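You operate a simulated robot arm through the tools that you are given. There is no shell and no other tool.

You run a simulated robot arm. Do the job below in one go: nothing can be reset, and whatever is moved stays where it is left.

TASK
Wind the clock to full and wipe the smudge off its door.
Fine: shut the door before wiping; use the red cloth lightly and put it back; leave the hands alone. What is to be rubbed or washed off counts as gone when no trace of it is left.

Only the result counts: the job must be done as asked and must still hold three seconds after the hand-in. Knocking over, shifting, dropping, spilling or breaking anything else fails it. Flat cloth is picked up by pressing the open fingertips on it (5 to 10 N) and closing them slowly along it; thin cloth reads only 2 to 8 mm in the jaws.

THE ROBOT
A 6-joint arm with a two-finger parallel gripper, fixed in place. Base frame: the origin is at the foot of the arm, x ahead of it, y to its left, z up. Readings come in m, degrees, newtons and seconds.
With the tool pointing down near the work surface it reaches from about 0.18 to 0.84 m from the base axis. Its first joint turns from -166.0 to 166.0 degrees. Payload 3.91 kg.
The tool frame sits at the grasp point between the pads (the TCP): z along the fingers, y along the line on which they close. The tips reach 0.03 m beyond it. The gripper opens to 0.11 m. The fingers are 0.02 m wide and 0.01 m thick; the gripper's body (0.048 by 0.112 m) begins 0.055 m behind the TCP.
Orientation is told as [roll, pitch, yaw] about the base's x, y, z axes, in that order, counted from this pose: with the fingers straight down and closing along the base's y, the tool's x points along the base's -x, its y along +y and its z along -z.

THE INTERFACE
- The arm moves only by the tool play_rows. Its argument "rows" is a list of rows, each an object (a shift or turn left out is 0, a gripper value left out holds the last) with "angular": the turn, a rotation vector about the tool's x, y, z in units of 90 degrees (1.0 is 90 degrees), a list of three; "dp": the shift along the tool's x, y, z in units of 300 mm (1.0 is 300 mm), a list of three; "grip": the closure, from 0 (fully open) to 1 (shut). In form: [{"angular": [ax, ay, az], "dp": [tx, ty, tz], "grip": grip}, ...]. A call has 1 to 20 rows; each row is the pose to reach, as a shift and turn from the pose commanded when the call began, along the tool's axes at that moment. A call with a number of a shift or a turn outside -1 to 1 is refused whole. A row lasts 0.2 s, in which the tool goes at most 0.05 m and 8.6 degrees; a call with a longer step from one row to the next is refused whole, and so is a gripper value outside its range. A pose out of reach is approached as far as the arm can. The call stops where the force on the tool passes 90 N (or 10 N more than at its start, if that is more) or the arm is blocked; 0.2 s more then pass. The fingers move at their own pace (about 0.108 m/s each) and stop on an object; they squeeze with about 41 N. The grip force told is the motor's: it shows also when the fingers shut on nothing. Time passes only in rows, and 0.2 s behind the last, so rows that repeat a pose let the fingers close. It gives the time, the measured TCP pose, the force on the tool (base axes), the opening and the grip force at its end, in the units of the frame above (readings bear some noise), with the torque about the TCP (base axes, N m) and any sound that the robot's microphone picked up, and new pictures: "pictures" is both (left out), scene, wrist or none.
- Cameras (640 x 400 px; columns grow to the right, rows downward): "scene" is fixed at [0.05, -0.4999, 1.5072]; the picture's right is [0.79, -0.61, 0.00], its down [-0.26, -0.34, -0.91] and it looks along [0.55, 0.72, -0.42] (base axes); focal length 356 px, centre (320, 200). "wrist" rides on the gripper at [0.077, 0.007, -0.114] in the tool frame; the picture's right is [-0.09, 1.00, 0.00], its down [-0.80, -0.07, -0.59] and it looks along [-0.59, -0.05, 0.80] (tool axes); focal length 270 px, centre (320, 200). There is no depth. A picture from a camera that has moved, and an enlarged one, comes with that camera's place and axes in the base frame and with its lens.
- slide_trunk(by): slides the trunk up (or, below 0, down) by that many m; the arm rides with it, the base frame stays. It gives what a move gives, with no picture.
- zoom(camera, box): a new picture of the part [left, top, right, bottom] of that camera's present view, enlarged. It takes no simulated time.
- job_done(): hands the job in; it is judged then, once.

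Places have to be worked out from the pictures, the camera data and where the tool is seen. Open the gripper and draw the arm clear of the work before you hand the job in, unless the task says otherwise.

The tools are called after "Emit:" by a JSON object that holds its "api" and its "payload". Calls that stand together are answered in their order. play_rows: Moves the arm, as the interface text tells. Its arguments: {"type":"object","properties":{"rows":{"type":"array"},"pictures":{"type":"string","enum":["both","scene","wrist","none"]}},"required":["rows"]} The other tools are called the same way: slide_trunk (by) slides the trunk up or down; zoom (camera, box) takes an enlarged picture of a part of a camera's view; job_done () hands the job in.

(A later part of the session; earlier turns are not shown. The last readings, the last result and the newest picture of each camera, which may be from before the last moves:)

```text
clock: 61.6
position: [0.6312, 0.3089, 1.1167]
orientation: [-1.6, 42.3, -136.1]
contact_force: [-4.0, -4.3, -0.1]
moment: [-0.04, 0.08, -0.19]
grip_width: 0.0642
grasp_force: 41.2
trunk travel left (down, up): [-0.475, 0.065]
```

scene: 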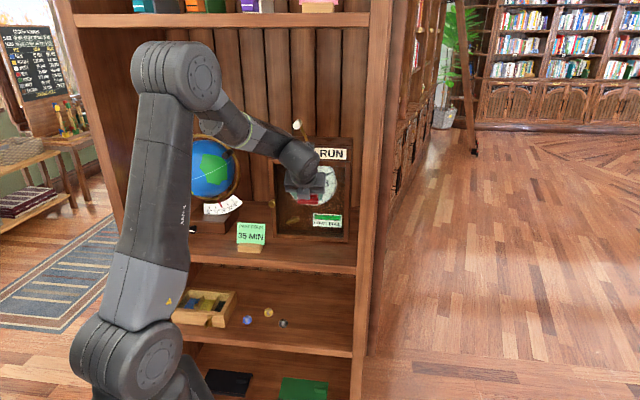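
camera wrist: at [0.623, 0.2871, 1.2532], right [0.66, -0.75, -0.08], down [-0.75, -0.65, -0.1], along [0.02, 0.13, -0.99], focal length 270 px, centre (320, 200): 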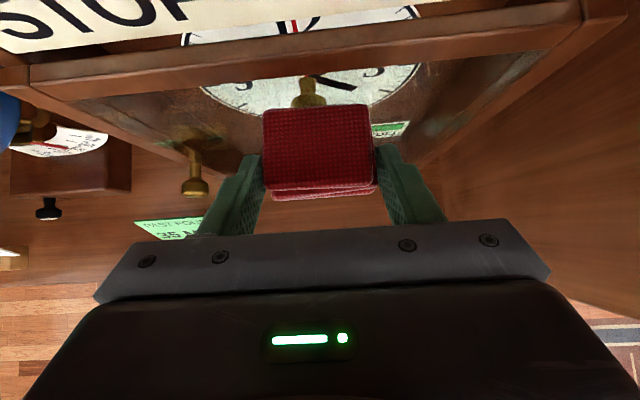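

It's touching again at about 6 N. I'll do a slow 8 cm downward stroke, following the slight slope I've just measured.

Emit:
{"api": "play_rows", "payload": {"rows": [{"dp": [-0.0371, 0.0011, 0.0384], "angular": [-0.0075, 0.0002, 0.0082], "grip": 0.56}, {"dp": [-0.0742, 0.0022, 0.0767], "angular": [-0.0075, 0.0002, 0.0082]}, {"dp": [-0.1112, 0.0033, 0.1151], "angular": [-0.0075, 0.0002, 0.0082]}, {"dp": [-0.1483, 0.0044, 0.1534], "angular": [-0.0075, 0.0002, 0.0082]}, {"dp": [-0.1854, 0.0055, 0.1918], "angular": [-0.0075, 0.0002, 0.0082]}], "pictures": "wrist"}}

Emit:
{"api": "zoom", "payload": {"camera": "scene", "box": [250, 120, 370, 260]}}

Emit:
{"api": "zoom", "payload": {"camera": "wrist", "box": [220, 0, 440, 140]}}

```text
clock: 62.8
position: [0.6316, 0.3085, 1.034]
orientation: [-1.6, 42.4, -137.2]
contact_force: [-1.6, -1.5, -0.9]
moment: [-0.04, 0.02, 0.06]
grip_width: 0.0639
grasp_force: 40.5
trunk travel left (down, up): [-0.475, 0.065]
camera wrist: at [0.6228, 0.2876, 1.1712], right [0.64, -0.76, -0.08], down [-0.77, -0.64, -0.1], along [0.02, 0.13, -0.99], focal length 270 px, centre (320, 200)
```

wrist: 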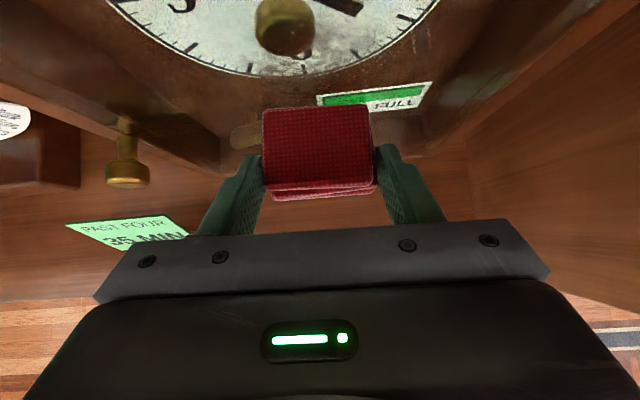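

```text
2.86 times, centred on (310, 190) of scene
camera zoom: at [0.05, -0.4999, 1.5072], right [0.79, -0.61, 0.0], down [-0.26, -0.34, -0.91], along [0.55, 0.72, -0.42], focal length 1017 px, centre (349, 229)
```

zoom: 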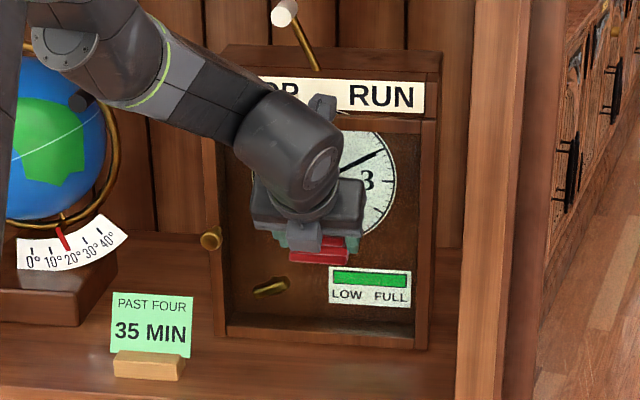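

```text
2.86 times, centred on (330, 70) of wrist
camera zoom: at [0.6228, 0.2876, 1.1712], right [0.64, -0.76, -0.08], down [-0.77, -0.64, -0.1], along [0.02, 0.13, -0.99], focal length 772 px, centre (291, 571)
```

zoom: 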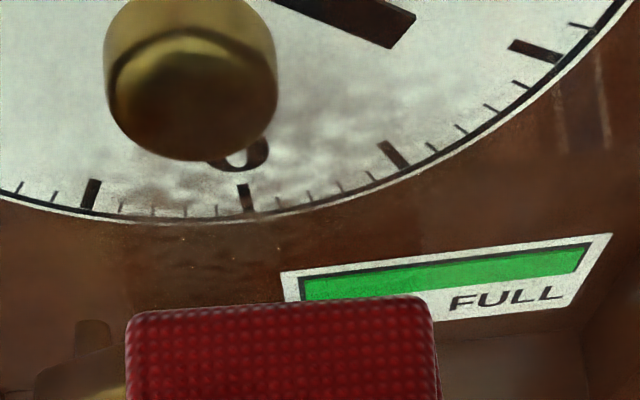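

It's still in light contact at the bottom, and the smudge is still partly visible. I'll make another up-and-down pass, shifting 18 mm left for the return and pressing slightly more evenly.

Emit:
{"api": "play_rows", "payload": {"rows": [{"dp": [0.0383, -0.0011, -0.0373], "grip": 0.56}, {"dp": [0.0756, -0.0022, -0.0755]}, {"dp": [0.1129, -0.0033, -0.1137]}, {"dp": [0.1502, -0.0044, -0.1519]}, {"dp": [0.1875, -0.0055, -0.1901]}, {"dp": [0.1858, -0.0655, -0.1901]}, {"dp": [0.1485, -0.0644, -0.1519]}, {"dp": [0.1112, -0.0633, -0.1137]}, {"dp": [0.0739, -0.0622, -0.0755]}, {"dp": [0.0366, -0.0611, -0.0373]}, {"dp": [-0.0007, -0.06, 0.0009]}], "pictures": "wrist"}}

Emit:
{"api": "zoom", "payload": {"camera": "wrist", "box": [220, 0, 440, 140]}}

```text
clock: 65.2
position: [0.6184, 0.323, 1.0362]
orientation: [-1.6, 42.6, -137.1]
contact_force: [-6.0, -5.3, 1.9]
moment: [0.06, 0.04, 0.28]
grip_width: 0.0638
grasp_force: 41.4
trunk travel left (down, up): [-0.475, 0.065]
camera wrist: at [0.6096, 0.3008, 1.1734], right [0.64, -0.76, -0.08], down [-0.77, -0.64, -0.1], along [0.03, 0.13, -0.99], focal length 270 px, centre (320, 200)
```

wrist: 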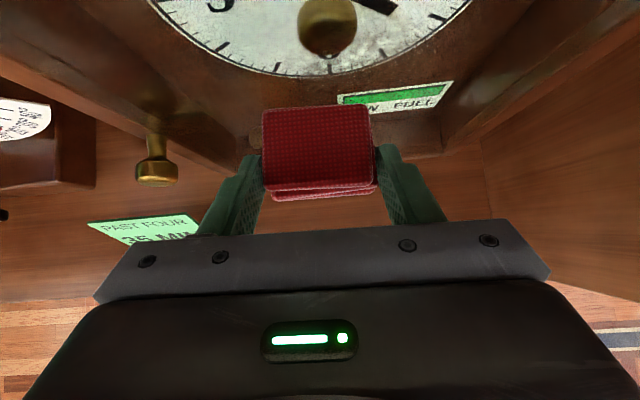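

```text
2.86 times, centred on (330, 70) of wrist
camera zoom: at [0.6096, 0.3008, 1.1734], right [0.64, -0.76, -0.08], down [-0.77, -0.64, -0.1], along [0.03, 0.13, -0.99], focal length 772 px, centre (291, 571)
```

zoom: 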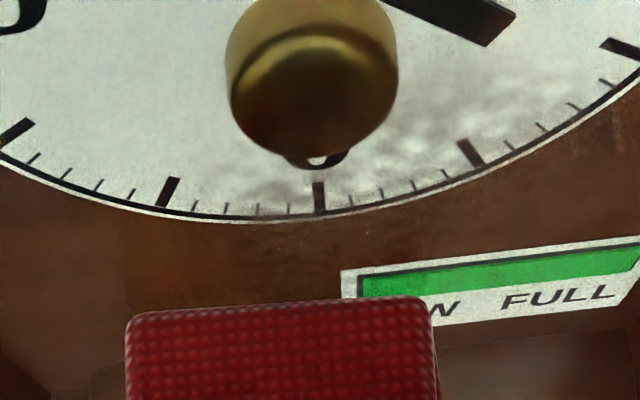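

The left part of the smudge is gone and what remains is to the right. I'll square the cloth slightly, shift right to about t 0.247, and stroke up and down there.

Emit:
{"api": "play_rows", "payload": {"rows": [{"dp": [0.0015, 0.04, 0.0002], "angular": [0.0045, 0, -0.0049], "grip": 0.56}, {"dp": [0.003, 0.08, 0.0004], "angular": [0.0045, 0, -0.0049]}, {"dp": [0.0045, 0.12, 0.0006], "angular": [0.0045, 0, -0.0049]}, {"dp": [0.0416, 0.1189, -0.0378], "angular": [0.0045, 0, -0.0049]}, {"dp": [0.0787, 0.1178, -0.0762], "angular": [0.0045, 0, -0.0049]}, {"dp": [0.1158, 0.1167, -0.1146], "angular": [0.0045, 0, -0.0049]}, {"dp": [0.1529, 0.1156, -0.153], "angular": [0.0045, 0, -0.0049]}, {"dp": [0.19, 0.1145, -0.1914], "angular": [0.0045, 0, -0.0049]}, {"dp": [0.1529, 0.1156, -0.153], "angular": [0.0045, 0, -0.0049]}, {"dp": [0.1158, 0.1167, -0.1146], "angular": [0.0045, 0, -0.0049]}, {"dp": [0.0787, 0.1178, -0.0762], "angular": [0.0045, 0, -0.0049]}, {"dp": [0.0416, 0.1189, -0.0378], "angular": [0.0045, 0, -0.0049]}, {"dp": [0.0045, 0.12, 0.0006], "angular": [0.0045, 0, -0.0049]}], "pictures": "wrist"}}

Emit:
{"api": "zoom", "payload": {"camera": "wrist", "box": [220, 0, 440, 140]}}

```text
clock: 68.0
position: [0.6422, 0.2975, 1.038]
orientation: [-1.6, 42.4, -136.5]
contact_force: [-2.1, -1.7, -0.4]
moment: [-0.01, 0.04, -0.03]
grip_width: 0.0639
grasp_force: 41.3
trunk travel left (down, up): [-0.475, 0.065]
camera wrist: at [0.6351, 0.276, 1.1742], right [0.65, -0.75, -0.08], down [-0.76, -0.64, -0.1], along [0.02, 0.13, -0.99], focal length 270 px, centre (320, 200)
```

wrist: 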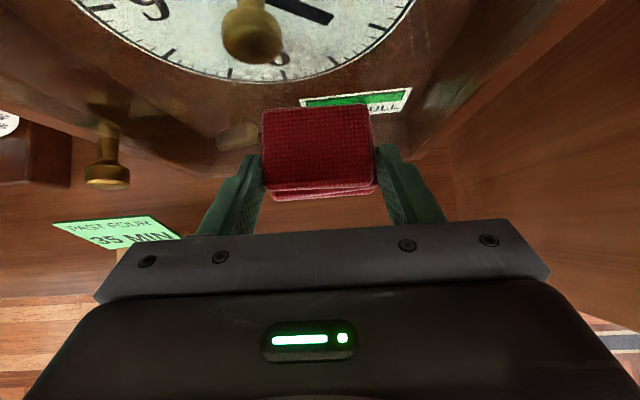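

```text
2.86 times, centred on (330, 70) of wrist
camera zoom: at [0.6351, 0.276, 1.1742], right [0.65, -0.75, -0.08], down [-0.76, -0.64, -0.1], along [0.02, 0.13, -0.99], focal length 772 px, centre (291, 571)
```

zoom: 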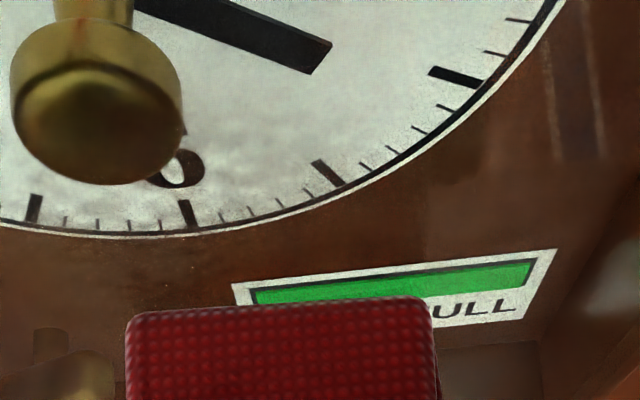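

The glass looks much cleaner. I'll back off to the left with the cloth so both cameras can inspect the whole smudge area.

Emit:
{"api": "play_rows", "payload": {"rows": [{"dp": [-0.0738, 0, -0.0675], "angular": [0, 0, 0], "grip": 0.56}, {"dp": [-0.14, -0.08, -0.16], "angular": [0, 0.07, 0]}, {"dp": [-0.2, -0.17, -0.25], "angular": [0, 0.15, 0]}, {"dp": [-0.26, -0.25, -0.33], "angular": [0, 0.23, 0]}, {"dp": [-0.308, -0.335, -0.409], "angular": [0, 0.3, 0]}], "pictures": "both"}}

Emit:
{"api": "zoom", "payload": {"camera": "scene", "box": [284, 160, 340, 210]}}

Emit:
{"api": "zoom", "payload": {"camera": "wrist", "box": [300, 0, 500, 140]}}

```text
clock: 69.2
position: [0.4653, 0.2625, 1.0649]
orientation: [-3.3, 69.5, -138.5]
contact_force: [0.1, 0.2, -0.1]
moment: [0.01, 0.02, 0.01]
grip_width: 0.0642
grasp_force: 40.8
trunk travel left (down, up): [-0.475, 0.065]
camera wrist: at [0.4137, 0.1988, 1.1785], right [0.68, -0.73, -0.1], down [-0.65, -0.53, -0.54], along [0.34, 0.43, -0.83], focal length 270 px, centre (320, 200)
```

scene: 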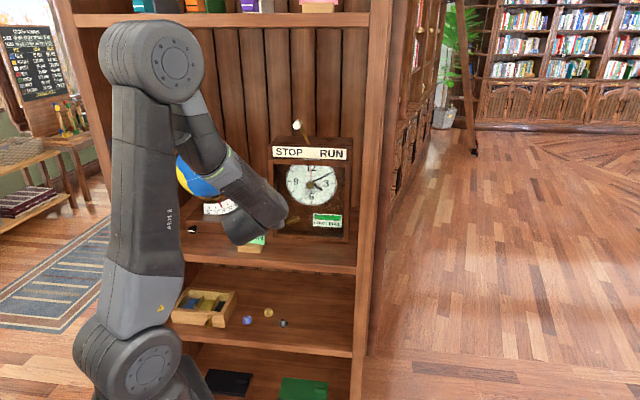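
wrist: 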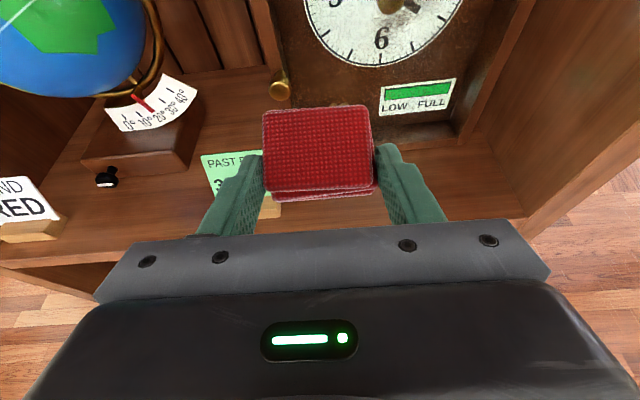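

```text
8.00 times, centred on (312, 185) of scene
camera zoom: at [0.05, -0.4999, 1.5072], right [0.79, -0.61, 0.0], down [-0.26, -0.34, -0.91], along [0.55, 0.72, -0.42], focal length 2846 px, centre (384, 320)
```

zoom: 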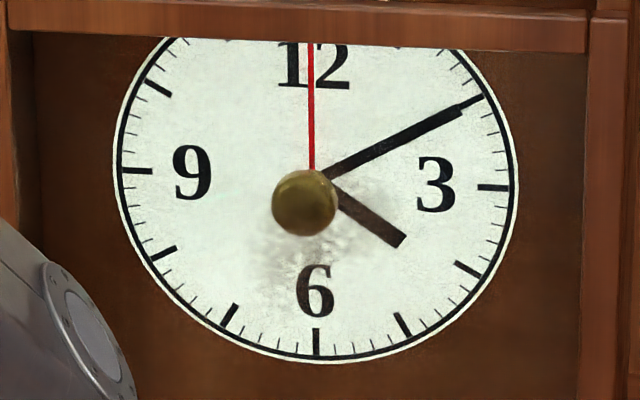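

```text
2.86 times, centred on (400, 70) of wrist
camera zoom: at [0.4137, 0.1988, 1.1785], right [0.68, -0.73, -0.1], down [-0.65, -0.53, -0.54], along [0.34, 0.43, -0.83], focal length 772 px, centre (91, 571)
```

zoom: 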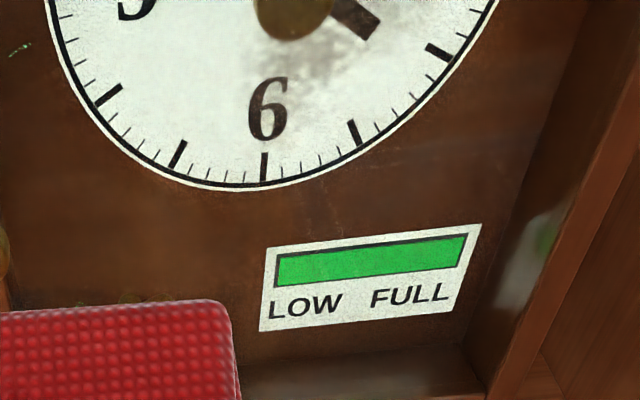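

The smudge is fainter but still shows to the lower left and right of the hub, so more rubbing is needed. I'll go back to just in front of the glass at its middle.

Emit:
{"api": "play_rows", "payload": {"rows": [{"dp": [0.033, 0.056, 0.084], "angular": [0, -0.06, 0], "grip": 0.56}, {"dp": [0.066, 0.112, 0.169], "angular": [0, -0.12, 0]}, {"dp": [0.099, 0.168, 0.253], "angular": [0, -0.18, 0]}, {"dp": [0.132, 0.224, 0.338], "angular": [0, -0.24, 0]}, {"dp": [0.1646, 0.2797, 0.4222], "angular": [0, -0.3, 0]}, {"dp": [0.1646, 0.2797, 0.4222], "angular": [0, -0.3, 0]}], "pictures": "none"}}

```text
clock: 70.6
position: [0.6216, 0.2973, 1.067]
orientation: [-1.6, 42.4, -136.5]
contact_force: [0.4, 0.7, -1.1]
moment: [-0.01, 0.0, 0.0]
grip_width: 0.0637
grasp_force: 40.9
trunk travel left (down, up): [-0.475, 0.065]
```

I'm 15 mm from the glass at the smudge's mid-height. I'll press lightly to regain contact.

Emit:
{"api": "play_rows", "payload": {"rows": [{"dp": [0.02, 0, 0.0183], "grip": 0.56}, {"dp": [0.0405, 0, 0.037]}, {"dp": [0.0405, 0, 0.037]}], "pictures": "none"}}

```text
clock: 71.4
position: [0.6313, 0.3092, 1.0666]
orientation: [-1.6, 42.4, -136.5]
contact_force: [-2.6, -2.8, -0.1]
moment: [-0.04, 0.02, -0.16]
grip_width: 0.0641
grasp_force: 41.1
trunk travel left (down, up): [-0.475, 0.065]
```

Contact again at about 4 N, slightly on the right end. I'll trim the angle and run several vertical strokes over the middle of the smudge.

Emit:
{"api": "play_rows", "payload": {"rows": [{"dp": [0.0357, -0.001, -0.0351], "angular": [-0.0052, 0, 0.0057], "grip": 0.56}, {"dp": [0.0704, -0.002, -0.0711], "angular": [-0.0052, 0, 0.0057]}, {"dp": [0.1051, -0.003, -0.1071], "angular": [-0.0052, 0, 0.0057]}, {"dp": [0.0704, -0.002, -0.0711], "angular": [-0.0052, 0, 0.0057]}, {"dp": [0.0357, -0.001, -0.0351], "angular": [-0.0052, 0, 0.0057]}, {"dp": [0.001, 0, 0.0009], "angular": [-0.0052, 0, 0.0057]}, {"dp": [-0.0337, 0.001, 0.0369], "angular": [-0.0052, 0, 0.0057]}, {"dp": [-0.0684, 0.002, 0.0729], "angular": [-0.0052, 0, 0.0057]}, {"dp": [-0.0337, 0.001, 0.0369], "angular": [-0.0052, 0, 0.0057]}, {"dp": [0.001, 0, 0.0009], "angular": [-0.0052, 0, 0.0057]}, {"dp": [0.0357, -0.001, -0.0351], "angular": [-0.0052, 0, 0.0057]}, {"dp": [0.0704, -0.002, -0.0711], "angular": [-0.0052, 0, 0.0057]}, {"dp": [0.1051, -0.003, -0.1071], "angular": [-0.0052, 0, 0.0057]}, {"dp": [0.0704, -0.002, -0.0711], "angular": [-0.0052, 0, 0.0057]}, {"dp": [0.0357, -0.001, -0.0351], "angular": [-0.0052, 0, 0.0057]}, {"dp": [0.001, 0, 0.0009], "angular": [-0.0052, 0, 0.0057]}, {"dp": [-0.0337, 0.001, 0.0369], "angular": [-0.0052, 0, 0.0057]}, {"dp": [-0.0684, 0.002, 0.0729], "angular": [-0.0052, 0, 0.0057]}, {"dp": [-0.0337, 0.001, 0.0369], "angular": [-0.0052, 0, 0.0057]}, {"dp": [0.001, 0, 0.0009], "angular": [-0.0052, 0, 0.0057]}], "pictures": "wrist"}}

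Emit:
{"api": "zoom", "payload": {"camera": "wrist", "box": [220, 0, 440, 140]}}

```text
clock: 75.6
position: [0.6334, 0.3085, 1.0678]
orientation: [-1.6, 42.4, -137.3]
contact_force: [-5.3, -6.9, -1.2]
moment: [-0.1, 0.06, 0.26]
grip_width: 0.0642
grasp_force: 41.5
trunk travel left (down, up): [-0.475, 0.065]
camera wrist: at [0.6253, 0.287, 1.2041], right [0.64, -0.76, -0.08], down [-0.77, -0.64, -0.1], along [0.03, 0.13, -0.99], focal length 270 px, centre (320, 200)
```

wrist: 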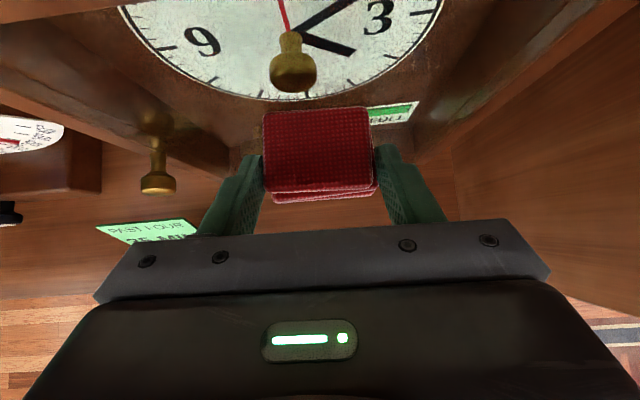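

```text
2.86 times, centred on (330, 70) of wrist
camera zoom: at [0.6253, 0.287, 1.2041], right [0.64, -0.76, -0.08], down [-0.77, -0.64, -0.1], along [0.03, 0.13, -0.99], focal length 772 px, centre (291, 571)
```

zoom: 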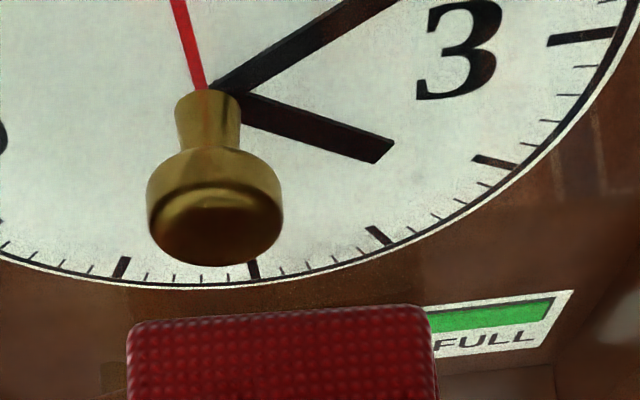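

The middle looks clean from above. I'll trim the angle and pressure a little and stroke the left and right parts as well.

Emit:
{"api": "play_rows", "payload": {"rows": [{"dp": [-0.002, -0.05, -0.0014], "angular": [0.003, 0, -0.0033], "grip": 0.56}, {"dp": [0.0327, -0.051, -0.0374], "angular": [0.003, 0, -0.0033]}, {"dp": [0.0674, -0.052, -0.0734], "angular": [0.003, 0, -0.0033]}, {"dp": [0.1021, -0.053, -0.1094], "angular": [0.003, 0, -0.0033]}, {"dp": [0.0674, -0.052, -0.0734], "angular": [0.003, 0, -0.0033]}, {"dp": [0.0327, -0.051, -0.0374], "angular": [0.003, 0, -0.0033]}, {"dp": [-0.002, -0.05, -0.0014], "angular": [0.003, 0, -0.0033]}, {"dp": [-0.0367, -0.049, 0.0346], "angular": [0.003, 0, -0.0033]}, {"dp": [-0.0714, -0.048, 0.0706], "angular": [0.003, 0, -0.0033]}, {"dp": [-0.0367, -0.049, 0.0346], "angular": [0.003, 0, -0.0033]}, {"dp": [0.001, 0.0567, 0.0], "angular": [0.003, 0, -0.0033]}, {"dp": [0.0357, 0.0557, -0.036], "angular": [0.003, 0, -0.0033]}, {"dp": [0.0704, 0.0547, -0.072], "angular": [0.003, 0, -0.0033]}, {"dp": [0.1051, 0.0537, -0.108], "angular": [0.003, 0, -0.0033]}, {"dp": [0.0704, 0.0547, -0.072], "angular": [0.003, 0, -0.0033]}, {"dp": [0.0357, 0.0557, -0.036], "angular": [0.003, 0, -0.0033]}, {"dp": [0.001, 0.0567, 0.0], "angular": [0.003, 0, -0.0033]}, {"dp": [-0.0337, 0.0577, 0.036], "angular": [0.003, 0, -0.0033]}, {"dp": [-0.0684, 0.0587, 0.072], "angular": [0.003, 0, -0.0033]}, {"dp": [0.001, 0.0567, 0.0], "angular": [0.003, 0, -0.0033]}], "pictures": "wrist"}}

Emit:
{"api": "zoom", "payload": {"camera": "wrist", "box": [220, 0, 440, 140]}}

```text
clock: 79.8
position: [0.6463, 0.2964, 1.0682]
orientation: [-1.5, 42.4, -136.8]
contact_force: [-7.9, -4.6, 3.5]
moment: [0.16, 0.0, 0.26]
grip_width: 0.0642
grasp_force: 41.6
trunk travel left (down, up): [-0.475, 0.065]
camera wrist: at [0.6371, 0.2751, 1.2045], right [0.65, -0.76, -0.08], down [-0.76, -0.64, -0.1], along [0.03, 0.13, -0.99], focal length 270 px, centre (320, 200)
```

wrist: 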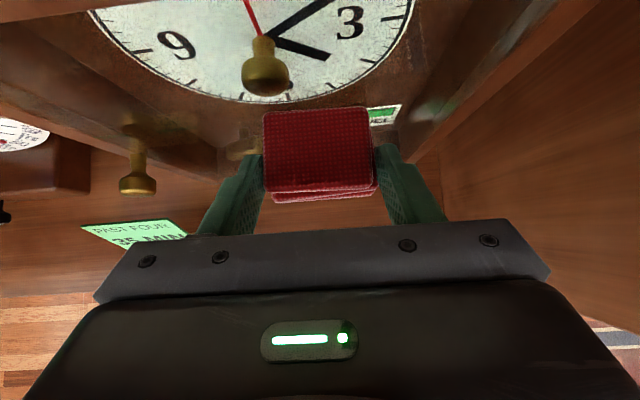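

```text
2.86 times, centred on (330, 70) of wrist
camera zoom: at [0.6371, 0.2751, 1.2045], right [0.65, -0.76, -0.08], down [-0.76, -0.64, -0.1], along [0.03, 0.13, -0.99], focal length 772 px, centre (291, 571)
```

zoom: 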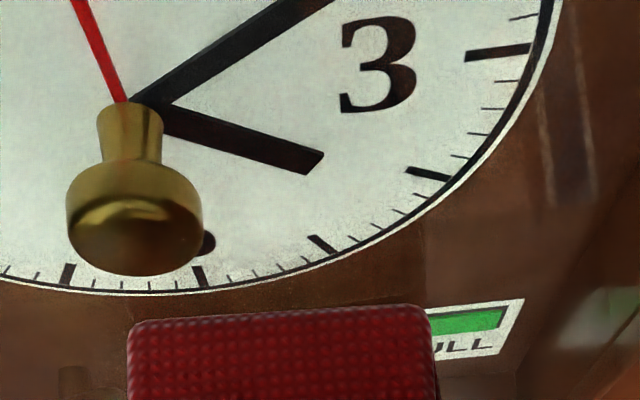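

I'll back off again and inspect from both cameras.

Emit:
{"api": "play_rows", "payload": {"rows": [{"dp": [-0.0738, 0, -0.0675], "angular": [0, 0, 0], "grip": 0.56}, {"dp": [-0.14, -0.08, -0.16], "angular": [0, 0.07, 0]}, {"dp": [-0.2, -0.17, -0.25], "angular": [0, 0.15, 0]}, {"dp": [-0.26, -0.25, -0.33], "angular": [0, 0.23, 0]}, {"dp": [-0.308, -0.335, -0.409], "angular": [0, 0.3, 0]}], "pictures": "both"}}

Emit:
{"api": "zoom", "payload": {"camera": "scene", "box": [284, 160, 340, 210]}}

Emit:
{"api": "zoom", "payload": {"camera": "wrist", "box": [300, 0, 500, 140]}}

```text
clock: 81.0
position: [0.4672, 0.2624, 1.0984]
orientation: [-3.3, 69.6, -138.8]
contact_force: [0.2, -0.1, -0.5]
moment: [-0.01, 0.01, 0.01]
grip_width: 0.0641
grasp_force: 41.1
trunk travel left (down, up): [-0.475, 0.065]
camera wrist: at [0.4158, 0.1999, 1.2114], right [0.67, -0.73, -0.1], down [-0.66, -0.53, -0.54], along [0.34, 0.43, -0.83], focal length 270 px, centre (320, 200)
```

scene: 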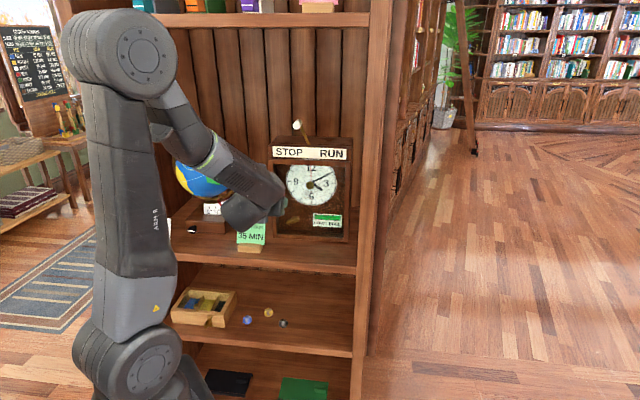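
wrist: 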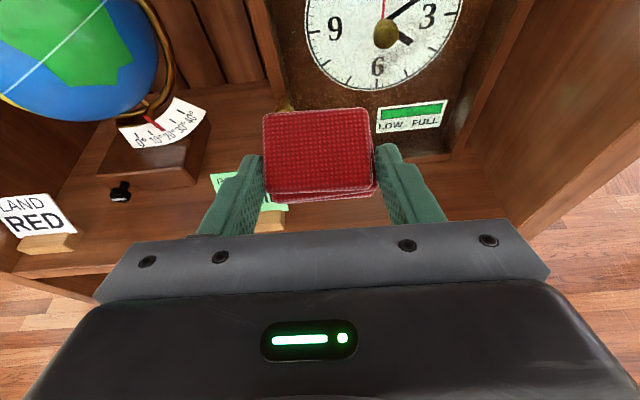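

```text
8.00 times, centred on (312, 185) of scene
camera zoom: at [0.05, -0.4999, 1.5072], right [0.79, -0.61, 0.0], down [-0.26, -0.34, -0.91], along [0.55, 0.72, -0.42], focal length 2846 px, centre (384, 320)
```

zoom: 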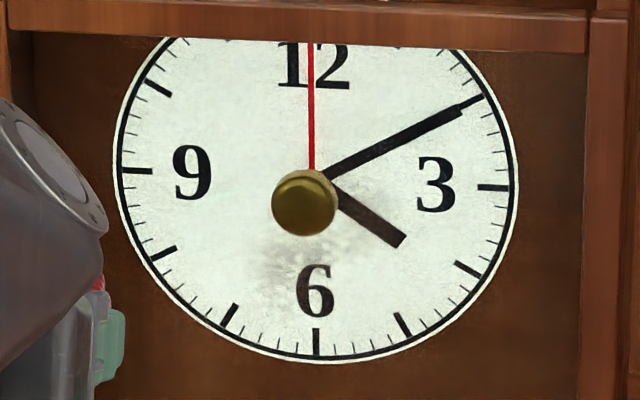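

```text
2.86 times, centred on (400, 70) of wrist
camera zoom: at [0.4158, 0.1999, 1.2114], right [0.67, -0.73, -0.1], down [-0.66, -0.53, -0.54], along [0.34, 0.43, -0.83], focal length 772 px, centre (91, 571)
```

zoom: 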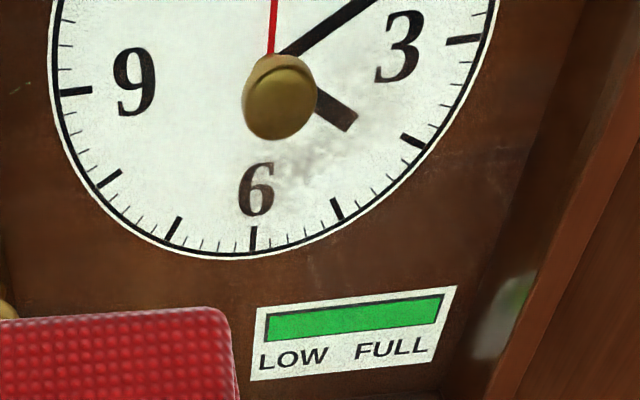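

It's fading well. Faint traces are left below-left of the hub (about t 0.215, z 1.047) and to its right (about t 0.245, z 1.073). I'll return to the left one.

Emit:
{"api": "play_rows", "payload": {"rows": [{"dp": [0.0156, 0.0497, 0.0922], "angular": [0, -0.06, 0], "grip": 0.56}, {"dp": [0.0312, 0.0993, 0.1844], "angular": [0, -0.12, 0]}, {"dp": [0.0467, 0.149, 0.2765], "angular": [0, -0.18, 0]}, {"dp": [0.0623, 0.1986, 0.3687], "angular": [0, -0.24, 0]}, {"dp": [0.0779, 0.2483, 0.4609], "angular": [0, -0.3, 0]}, {"dp": [0.0779, 0.2483, 0.4609], "angular": [0, -0.3, 0]}], "pictures": "none"}}

Emit:
{"api": "play_rows", "payload": {"rows": [{"dp": [0.0148, 0, 0.0135], "grip": 0.56}, {"dp": [0.0295, 0, 0.027]}, {"dp": [0.032, 0, 0.0292]}, {"dp": [0.032, 0, 0.0292]}], "pictures": "none"}}

```text
clock: 82.4
position: [0.6168, 0.3096, 1.0683]
orientation: [-1.6, 42.5, -136.7]
contact_force: [-0.4, 0.3, -1.3]
moment: [0.03, 0.02, 0.03]
grip_width: 0.064
grasp_force: 41.1
trunk travel left (down, up): [-0.475, 0.065]
```

```text
clock: 83.4
position: [0.6268, 0.3158, 1.0702]
orientation: [-1.6, 42.4, -136.8]
contact_force: [0.5, -0.6, -0.1]
moment: [-0.03, 0.01, 0.03]
grip_width: 0.0642
grasp_force: 40.9
trunk travel left (down, up): [-0.475, 0.065]
```

Just short of contact now. I'll press in under 1 mm more.

Emit:
{"api": "play_rows", "payload": {"rows": [{"dp": [0.0022, 0, 0.002], "grip": 0.56}, {"dp": [0.0022, 0, 0.002]}], "pictures": "none"}}

```text
clock: 84.0
position: [0.6276, 0.3156, 1.0676]
orientation: [-1.5, 42.4, -136.8]
contact_force: [-5.1, -2.8, -1.8]
moment: [-0.05, 0.07, 0.17]
grip_width: 0.0642
grasp_force: 41.1
trunk travel left (down, up): [-0.475, 0.065]
```

Light contact at about 5.6 N. I'll rub the left trace with short vertical strokes.

Emit:
{"api": "play_rows", "payload": {"rows": [{"dp": [0.0283, -0.0008, -0.0283], "angular": [0.0022, 0, -0.0025], "grip": 0.56}, {"dp": [0.0561, -0.0016, -0.0571], "angular": [0.0022, 0, -0.0025]}, {"dp": [0.0283, -0.0008, -0.0283], "angular": [0.0022, 0, -0.0025]}, {"dp": [0.0005, 0, 0.0005], "angular": [0.0022, 0, -0.0025]}, {"dp": [-0.0273, 0.0008, 0.0293], "angular": [0.0022, 0, -0.0025]}, {"dp": [-0.0551, 0.0016, 0.0581], "angular": [0.0022, 0, -0.0025]}, {"dp": [-0.0273, 0.0008, 0.0293], "angular": [0.0022, 0, -0.0025]}, {"dp": [0.0005, 0, 0.0005], "angular": [0.0022, 0, -0.0025]}, {"dp": [0.0283, -0.0008, -0.0283], "angular": [0.0022, 0, -0.0025]}, {"dp": [0.0561, -0.0016, -0.0571], "angular": [0.0022, 0, -0.0025]}, {"dp": [0.0283, -0.0008, -0.0283], "angular": [0.0022, 0, -0.0025]}, {"dp": [0.0005, 0, 0.0005], "angular": [0.0022, 0, -0.0025]}, {"dp": [-0.0273, 0.0008, 0.0293], "angular": [0.0022, 0, -0.0025]}, {"dp": [-0.0551, 0.0016, 0.0581], "angular": [0.0022, 0, -0.0025]}, {"dp": [-0.0273, 0.0008, 0.0293], "angular": [0.0022, 0, -0.0025]}, {"dp": [0.0005, 0, 0.0005], "angular": [0.0022, 0, -0.0025]}, {"dp": [0.0283, -0.0008, -0.0283], "angular": [0.0022, 0, -0.0025]}, {"dp": [0.0561, -0.0016, -0.0571], "angular": [0.0022, 0, -0.0025]}, {"dp": [0.0283, -0.0008, -0.0283], "angular": [0.0022, 0, -0.0025]}, {"dp": [0.0005, 0, 0.0005], "angular": [0.0022, 0, -0.0025]}], "pictures": "none"}}

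```text
clock: 88.2
position: [0.6288, 0.3164, 1.0707]
orientation: [-1.7, 42.6, -136.5]
contact_force: [-5.9, -5.8, 2.7]
moment: [0.06, -0.05, -0.03]
grip_width: 0.0641
grasp_force: 40.9
trunk travel left (down, up): [-0.475, 0.065]
```

The cloth is now flush at about 8 N. I'll move to the right-hand trace and rub there the same way.

Emit:
{"api": "play_rows", "payload": {"rows": [{"dp": [0.03, 0.041, -0.03], "grip": 0.56}, {"dp": [0.0606, 0.0816, -0.0597]}, {"dp": [0.0884, 0.0808, -0.0885]}, {"dp": [0.1162, 0.08, -0.1173]}, {"dp": [0.0884, 0.0808, -0.0885]}, {"dp": [0.0606, 0.0816, -0.0597]}, {"dp": [0.0328, 0.0824, -0.0309]}, {"dp": [0.005, 0.0832, -0.0021]}, {"dp": [0.0328, 0.0824, -0.0309]}, {"dp": [0.0606, 0.0816, -0.0597]}, {"dp": [0.0884, 0.0808, -0.0885]}, {"dp": [0.1162, 0.08, -0.1173]}, {"dp": [0.0884, 0.0808, -0.0885]}, {"dp": [0.0606, 0.0816, -0.0597]}, {"dp": [0.0328, 0.0824, -0.0309]}, {"dp": [0.005, 0.0832, -0.0021]}, {"dp": [0.0328, 0.0824, -0.0309]}, {"dp": [0.0606, 0.0816, -0.0597]}], "pictures": "wrist"}}

```text
clock: 92.0
position: [0.6457, 0.298, 1.0927]
orientation: [-1.7, 42.3, -136.5]
contact_force: [-7.7, -8.0, -5.5]
moment: [-0.26, 0.22, 0.07]
grip_width: 0.064
grasp_force: 40.8
trunk travel left (down, up): [-0.475, 0.065]
camera wrist: at [0.638, 0.2765, 1.2292], right [0.65, -0.75, -0.08], down [-0.76, -0.64, -0.1], along [0.02, 0.13, -0.99], focal length 270 px, centre (320, 200)
```

wrist: 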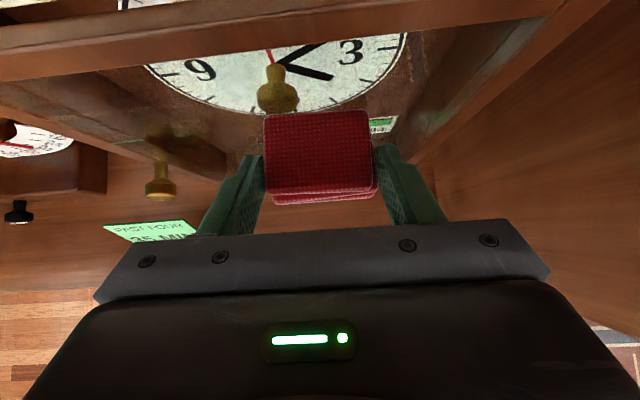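

I'll back off again to inspect.

Emit:
{"api": "play_rows", "payload": {"rows": [{"dp": [-0.0738, 0, -0.0675], "angular": [0, 0, 0], "grip": 0.56}, {"dp": [-0.14, -0.08, -0.16], "angular": [0, 0.07, 0]}, {"dp": [-0.2, -0.17, -0.25], "angular": [0, 0.15, 0]}, {"dp": [-0.26, -0.25, -0.33], "angular": [0, 0.23, 0]}, {"dp": [-0.308, -0.335, -0.409], "angular": [0, 0.3, 0]}], "pictures": "both"}}

Emit:
{"api": "zoom", "payload": {"camera": "scene", "box": [284, 160, 340, 210]}}

Emit:
{"api": "zoom", "payload": {"camera": "wrist", "box": [300, 0, 500, 140]}}

```text
clock: 93.2
position: [0.4709, 0.2635, 1.1243]
orientation: [-3.3, 69.5, -138.6]
contact_force: [0.5, 0.0, -0.8]
moment: [-0.03, 0.02, -0.01]
grip_width: 0.0641
grasp_force: 40.8
trunk travel left (down, up): [-0.475, 0.065]
camera wrist: at [0.4185, 0.1997, 1.2372], right [0.68, -0.73, -0.1], down [-0.65, -0.53, -0.54], along [0.34, 0.43, -0.83], focal length 270 px, centre (320, 200)
```

scene: 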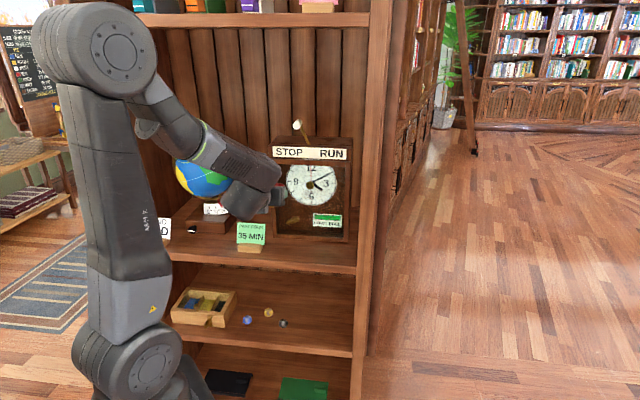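
wrist: 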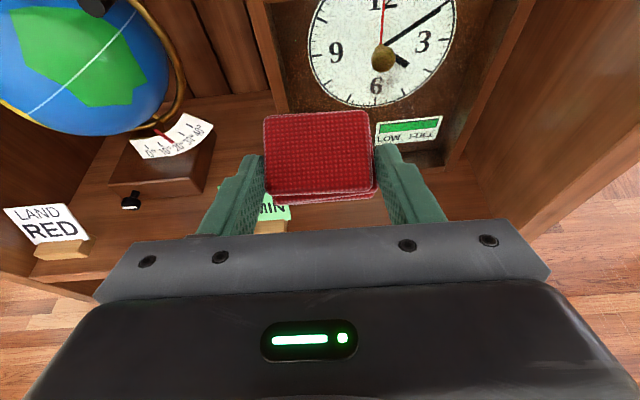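

```text
8.00 times, centred on (312, 185) of scene
camera zoom: at [0.05, -0.4999, 1.5072], right [0.79, -0.61, 0.0], down [-0.26, -0.34, -0.91], along [0.55, 0.72, -0.42], focal length 2846 px, centre (384, 320)
```

zoom: 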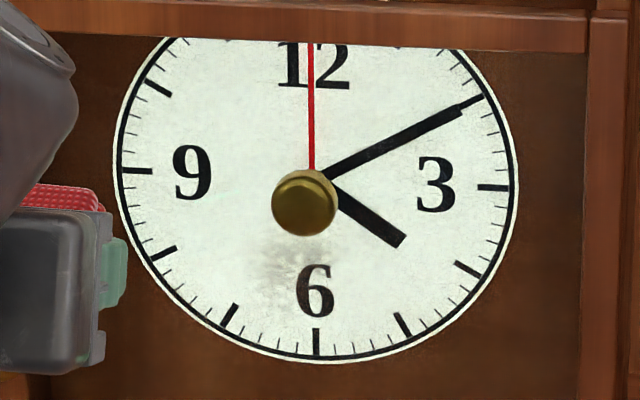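

```text
2.86 times, centred on (400, 70) of wrist
camera zoom: at [0.4185, 0.1997, 1.2372], right [0.68, -0.73, -0.1], down [-0.65, -0.53, -0.54], along [0.34, 0.43, -0.83], focal length 772 px, centre (91, 571)
```

zoom: 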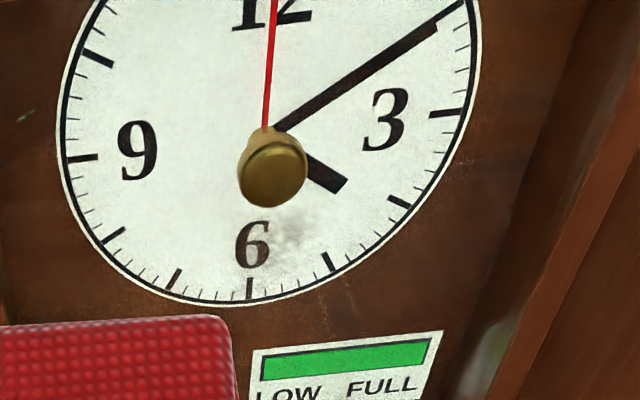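

The right side is clean. Only a faint trace is left below-left of the hub, near t 0.22, z 1.045. I'll return there and keep rubbing lightly.

Emit:
{"api": "play_rows", "payload": {"rows": [{"dp": [-0.001, 0.0513, 0.0981], "angular": [0, -0.06, 0], "grip": 0.56}, {"dp": [-0.002, 0.1027, 0.1962], "angular": [0, -0.12, 0]}, {"dp": [-0.003, 0.154, 0.2943], "angular": [0, -0.18, 0]}, {"dp": [-0.004, 0.2054, 0.3924], "angular": [0, -0.24, 0]}, {"dp": [-0.005, 0.2567, 0.4905], "angular": [0, -0.3, 0]}, {"dp": [-0.005, 0.2567, 0.4905], "angular": [0, -0.3, 0]}], "pictures": "none"}}

Emit:
{"api": "play_rows", "payload": {"rows": [{"dp": [0.0148, 0, 0.0135], "grip": 0.56}, {"dp": [0.0283, 0, 0.0258]}, {"dp": [0.0283, 0, 0.0258]}], "pictures": "none"}}

```text
clock: 94.6
position: [0.6197, 0.3042, 1.07]
orientation: [-1.5, 42.4, -136.6]
contact_force: [0.2, 0.0, -0.7]
moment: [-0.02, -0.01, -0.01]
grip_width: 0.0642
grasp_force: 40.7
trunk travel left (down, up): [-0.475, 0.065]
```

```text
clock: 95.4
position: [0.6304, 0.3131, 1.0694]
orientation: [-1.5, 42.5, -136.4]
contact_force: [0.4, 0.0, -0.9]
moment: [0.02, 0.03, 0.02]
grip_width: 0.0641
grasp_force: 41.2
trunk travel left (down, up): [-0.475, 0.065]
```

No contact yet. I'll ease forward by another 1.2 mm.

Emit:
{"api": "play_rows", "payload": {"rows": [{"dp": [0.003, 0, 0.0027], "grip": 0.56}, {"dp": [0.003, 0, 0.0027]}], "pictures": "none"}}

```text
clock: 96.0
position: [0.6301, 0.3147, 1.0689]
orientation: [-1.6, 42.4, -136.6]
contact_force: [-1.7, -1.7, 0.1]
moment: [-0.04, 0.02, -0.12]
grip_width: 0.0639
grasp_force: 41.0
trunk travel left (down, up): [-0.475, 0.065]
```

Touching at about 2.4 N. I'll press about half a millimetre more and rub vertically and sideways over the trace.

Emit:
{"api": "play_rows", "payload": {"rows": [{"dp": [0.0293, -0.0008, -0.0274], "angular": [-0.0015, 0, 0.0016], "grip": 0.56}, {"dp": [0.0571, -0.0016, -0.0562], "angular": [-0.0015, 0, 0.0016]}, {"dp": [0.0293, -0.0008, -0.0274], "angular": [-0.0015, 0, 0.0016]}, {"dp": [0.0015, 0, 0.0014], "angular": [-0.0015, 0, 0.0016]}, {"dp": [-0.0263, 0.0008, 0.0302], "angular": [-0.0015, 0, 0.0016]}, {"dp": [-0.0541, 0.0016, 0.059], "angular": [-0.0015, 0, 0.0016]}, {"dp": [-0.0263, 0.0008, 0.0302], "angular": [-0.0015, 0, 0.0016]}, {"dp": [0.0015, 0, 0.0014], "angular": [-0.0015, 0, 0.0016]}, {"dp": [0.003, 0.05, 0.0019], "angular": [-0.0015, 0, 0.0016]}, {"dp": [0.0015, 0, 0.0014], "angular": [-0.0015, 0, 0.0016]}, {"dp": [0, -0.05, 0.0009], "angular": [-0.0015, 0, 0.0016]}, {"dp": [0.0015, 0, 0.0014], "angular": [-0.0015, 0, 0.0016]}, {"dp": [0.0293, -0.0008, -0.0274], "angular": [-0.0015, 0, 0.0016]}, {"dp": [0.0571, -0.0016, -0.0562], "angular": [-0.0015, 0, 0.0016]}, {"dp": [0.0293, -0.0008, -0.0274], "angular": [-0.0015, 0, 0.0016]}, {"dp": [0.0015, 0, 0.0014], "angular": [-0.0015, 0, 0.0016]}, {"dp": [-0.0263, 0.0008, 0.0302], "angular": [-0.0015, 0, 0.0016]}, {"dp": [-0.0541, 0.0016, 0.059], "angular": [-0.0015, 0, 0.0016]}, {"dp": [-0.0263, 0.0008, 0.0302], "angular": [-0.0015, 0, 0.0016]}, {"dp": [0.0015, 0, 0.0014], "angular": [-0.0015, 0, 0.0016]}], "pictures": "none"}}

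```text
clock: 100.2
position: [0.6275, 0.3152, 1.0704]
orientation: [-1.6, 42.5, -136.8]
contact_force: [-3.6, -3.6, -0.6]
moment: [-0.02, 0.0, 0.19]
grip_width: 0.0641
grasp_force: 40.8
trunk travel left (down, up): [-0.475, 0.065]
```

Steady at about 5 N. I'll do one more set of the same strokes before inspecting.

Emit:
{"api": "play_rows", "payload": {"rows": [{"dp": [0.0285, -0.0008, -0.0281], "angular": [0.0015, 0, -0.0016], "grip": 0.56}, {"dp": [0.0563, -0.0016, -0.0569], "angular": [0.0015, 0, -0.0016]}, {"dp": [0.0285, -0.0008, -0.0281], "angular": [0.0015, 0, -0.0016]}, {"dp": [0.0007, 0, 0.0007], "angular": [0.0015, 0, -0.0016]}, {"dp": [-0.0271, 0.0008, 0.0295], "angular": [0.0015, 0, -0.0016]}, {"dp": [-0.0549, 0.0016, 0.0583], "angular": [0.0015, 0, -0.0016]}, {"dp": [-0.0271, 0.0008, 0.0295], "angular": [0.0015, 0, -0.0016]}, {"dp": [0.0007, 0, 0.0007], "angular": [0.0015, 0, -0.0016]}, {"dp": [0.0022, 0.05, 0.0012], "angular": [0.0015, 0, -0.0016]}, {"dp": [0.0007, 0, 0.0007], "angular": [0.0015, 0, -0.0016]}, {"dp": [-0.0008, -0.05, 0.0002], "angular": [0.0015, 0, -0.0016]}, {"dp": [0.0007, 0, 0.0007], "angular": [0.0015, 0, -0.0016]}, {"dp": [0.0285, -0.0008, -0.0281], "angular": [0.0015, 0, -0.0016]}, {"dp": [0.0563, -0.0016, -0.0569], "angular": [0.0015, 0, -0.0016]}, {"dp": [0.0285, -0.0008, -0.0281], "angular": [0.0015, 0, -0.0016]}, {"dp": [0.0007, 0, 0.0007], "angular": [0.0015, 0, -0.0016]}, {"dp": [-0.0271, 0.0008, 0.0295], "angular": [0.0015, 0, -0.0016]}, {"dp": [-0.0549, 0.0016, 0.0583], "angular": [0.0015, 0, -0.0016]}, {"dp": [-0.0271, 0.0008, 0.0295], "angular": [0.0015, 0, -0.0016]}, {"dp": [0.0007, 0, 0.0007], "angular": [0.0015, 0, -0.0016]}], "pictures": "none"}}

Emit:
{"api": "play_rows", "payload": {"rows": [{"dp": [-0.0738, 0, -0.0675], "angular": [0, 0, 0], "grip": 0.56}, {"dp": [-0.14, -0.08, -0.16], "angular": [0, 0.07, 0]}, {"dp": [-0.2, -0.17, -0.25], "angular": [0, 0.15, 0]}, {"dp": [-0.26, -0.25, -0.33], "angular": [0, 0.23, 0]}, {"dp": [-0.308, -0.335, -0.409], "angular": [0, 0.3, 0]}], "pictures": "both"}}

Emit:
{"api": "zoom", "payload": {"camera": "scene", "box": [284, 160, 340, 210]}}

Emit:
{"api": "zoom", "payload": {"camera": "wrist", "box": [300, 0, 500, 140]}}

```text
clock: 104.4
position: [0.6301, 0.3149, 1.0685]
orientation: [-1.6, 42.4, -136.5]
contact_force: [-3.9, -3.3, -0.2]
moment: [-0.04, 0.08, 0.09]
grip_width: 0.064
grasp_force: 40.6
trunk travel left (down, up): [-0.475, 0.065]
```

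```text
clock: 105.6
position: [0.454, 0.2821, 1.0991]
orientation: [-3.4, 69.4, -138.6]
contact_force: [0.3, -0.5, -1.1]
moment: [-0.04, 0.01, -0.01]
grip_width: 0.064
grasp_force: 40.6
trunk travel left (down, up): [-0.475, 0.065]
camera wrist: at [0.403, 0.2183, 1.2119], right [0.67, -0.73, -0.1], down [-0.65, -0.53, -0.54], along [0.34, 0.43, -0.84], focal length 270 px, centre (320, 200)
```

scene: 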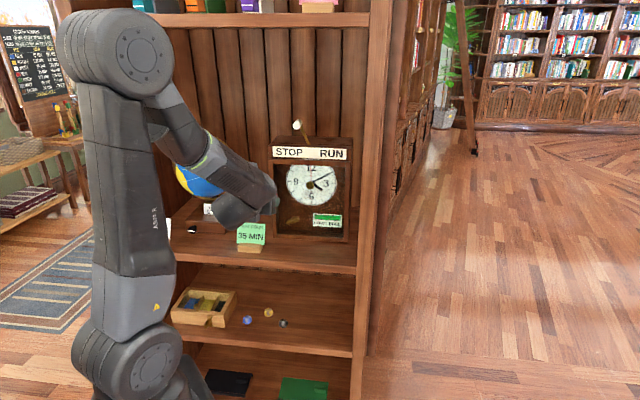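
wrist: 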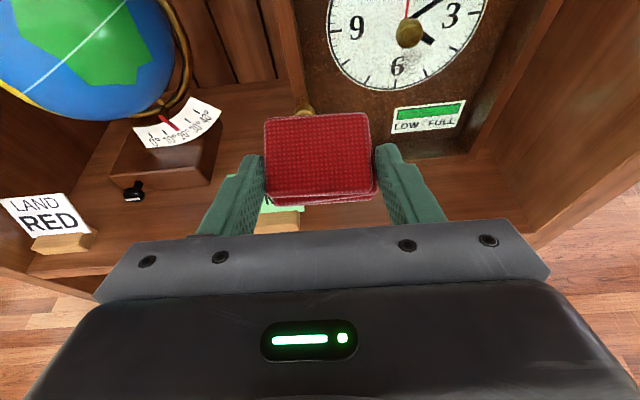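

```text
8.00 times, centred on (312, 185) of scene
camera zoom: at [0.05, -0.4999, 1.5072], right [0.79, -0.61, 0.0], down [-0.26, -0.34, -0.91], along [0.55, 0.72, -0.42], focal length 2846 px, centre (384, 320)
```

zoom: 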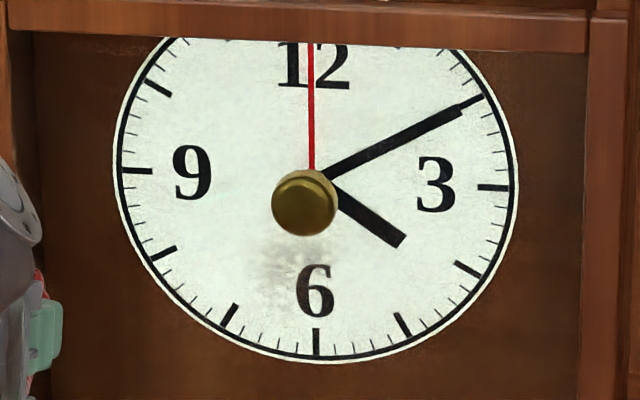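

```text
2.86 times, centred on (400, 70) of wrist
camera zoom: at [0.403, 0.2183, 1.2119], right [0.67, -0.73, -0.1], down [-0.65, -0.53, -0.54], along [0.34, 0.43, -0.84], focal length 772 px, centre (91, 571)
```

zoom: 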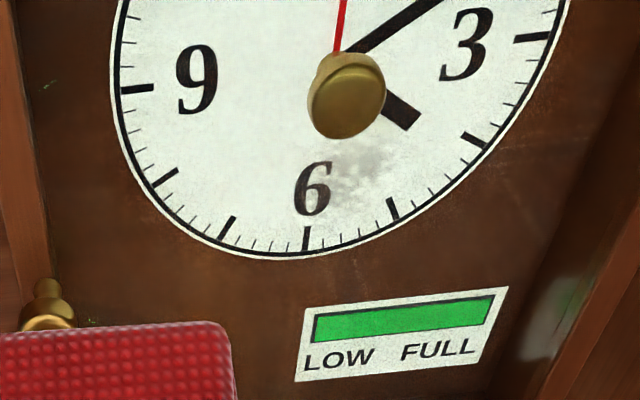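

A faint trace is left near t 0.22, z 1.043, at the middle of the cloth, while the contact was mostly on the cloth's ends. I'll go back and stroke sideways instead, so the touching ends pass over it.

Emit:
{"api": "play_rows", "payload": {"rows": [{"dp": [0.0142, 0.067, 0.0922], "angular": [0, -0.06, 0], "grip": 0.56}, {"dp": [0.0284, 0.134, 0.1844], "angular": [0, -0.12, 0]}, {"dp": [0.0425, 0.201, 0.2766], "angular": [0, -0.18, 0]}, {"dp": [0.0567, 0.268, 0.3688], "angular": [0, -0.24, 0]}, {"dp": [0.0709, 0.335, 0.461], "angular": [0, -0.3, 0]}, {"dp": [0.0709, 0.335, 0.461], "angular": [0, -0.3, 0]}], "pictures": "none"}}

Emit:
{"api": "play_rows", "payload": {"rows": [{"dp": [0.0148, 0, 0.0135], "grip": 0.56}, {"dp": [0.0275, 0, 0.0251]}, {"dp": [0.0325, 0, 0.0297]}, {"dp": [0.0325, 0, 0.0297]}], "pictures": "none"}}

```text
clock: 107.0
position: [0.6197, 0.3074, 1.069]
orientation: [-1.5, 42.4, -136.5]
contact_force: [-0.9, -0.6, -0.1]
moment: [0.02, 0.02, 0.04]
grip_width: 0.0642
grasp_force: 41.2
trunk travel left (down, up): [-0.475, 0.065]
```

```text
clock: 108.0
position: [0.6305, 0.3155, 1.0677]
orientation: [-1.6, 42.4, -136.5]
contact_force: [-1.2, -0.1, -0.8]
moment: [-0.02, 0.01, -0.01]
grip_width: 0.064
grasp_force: 40.7
trunk travel left (down, up): [-0.475, 0.065]
```

I'm about 1 mm short of contact, so I'll press in slightly.

Emit:
{"api": "play_rows", "payload": {"rows": [{"dp": [0.0035, 0, 0.0032], "grip": 0.56}, {"dp": [0.0035, 0, 0.0032]}], "pictures": "none"}}

```text
clock: 108.6
position: [0.6302, 0.3163, 1.0692]
orientation: [-1.6, 42.3, -136.5]
contact_force: [-5.4, -4.2, -2.3]
moment: [-0.11, 0.14, -0.03]
grip_width: 0.0642
grasp_force: 41.0
trunk travel left (down, up): [-0.475, 0.065]
```

About 7 N, centred on the cloth's face. I'll slide 25 mm right and read the force to learn the slope.

Emit:
{"api": "play_rows", "payload": {"rows": [{"dp": [0.0008, 0.0417, -0.0003], "grip": 0.56}, {"dp": [0.0017, 0.0833, -0.0007]}], "pictures": "none"}}

Emit:
{"api": "play_rows", "payload": {"rows": [{"dp": [-0.0008, -0.0417, 0.0003], "grip": 0.56}, {"dp": [-0.0017, -0.0833, 0.0007]}, {"dp": [-0.0025, -0.125, 0.001]}, {"dp": [-0.0033, -0.1667, 0.0013]}], "pictures": "none"}}

```text
clock: 109.2
position: [0.6476, 0.2992, 1.0694]
orientation: [-1.5, 42.5, -136.5]
contact_force: [-3.0, -2.3, -1.3]
moment: [-0.03, 0.08, 0.05]
grip_width: 0.0642
grasp_force: 40.6
trunk travel left (down, up): [-0.475, 0.065]
```

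```text
clock: 110.2
position: [0.6123, 0.3335, 1.0694]
orientation: [-1.6, 42.4, -136.4]
contact_force: [-3.1, -3.9, -0.3]
moment: [-0.09, 0.04, 0.04]
grip_width: 0.0641
grasp_force: 41.3
trunk travel left (down, up): [-0.475, 0.065]
```

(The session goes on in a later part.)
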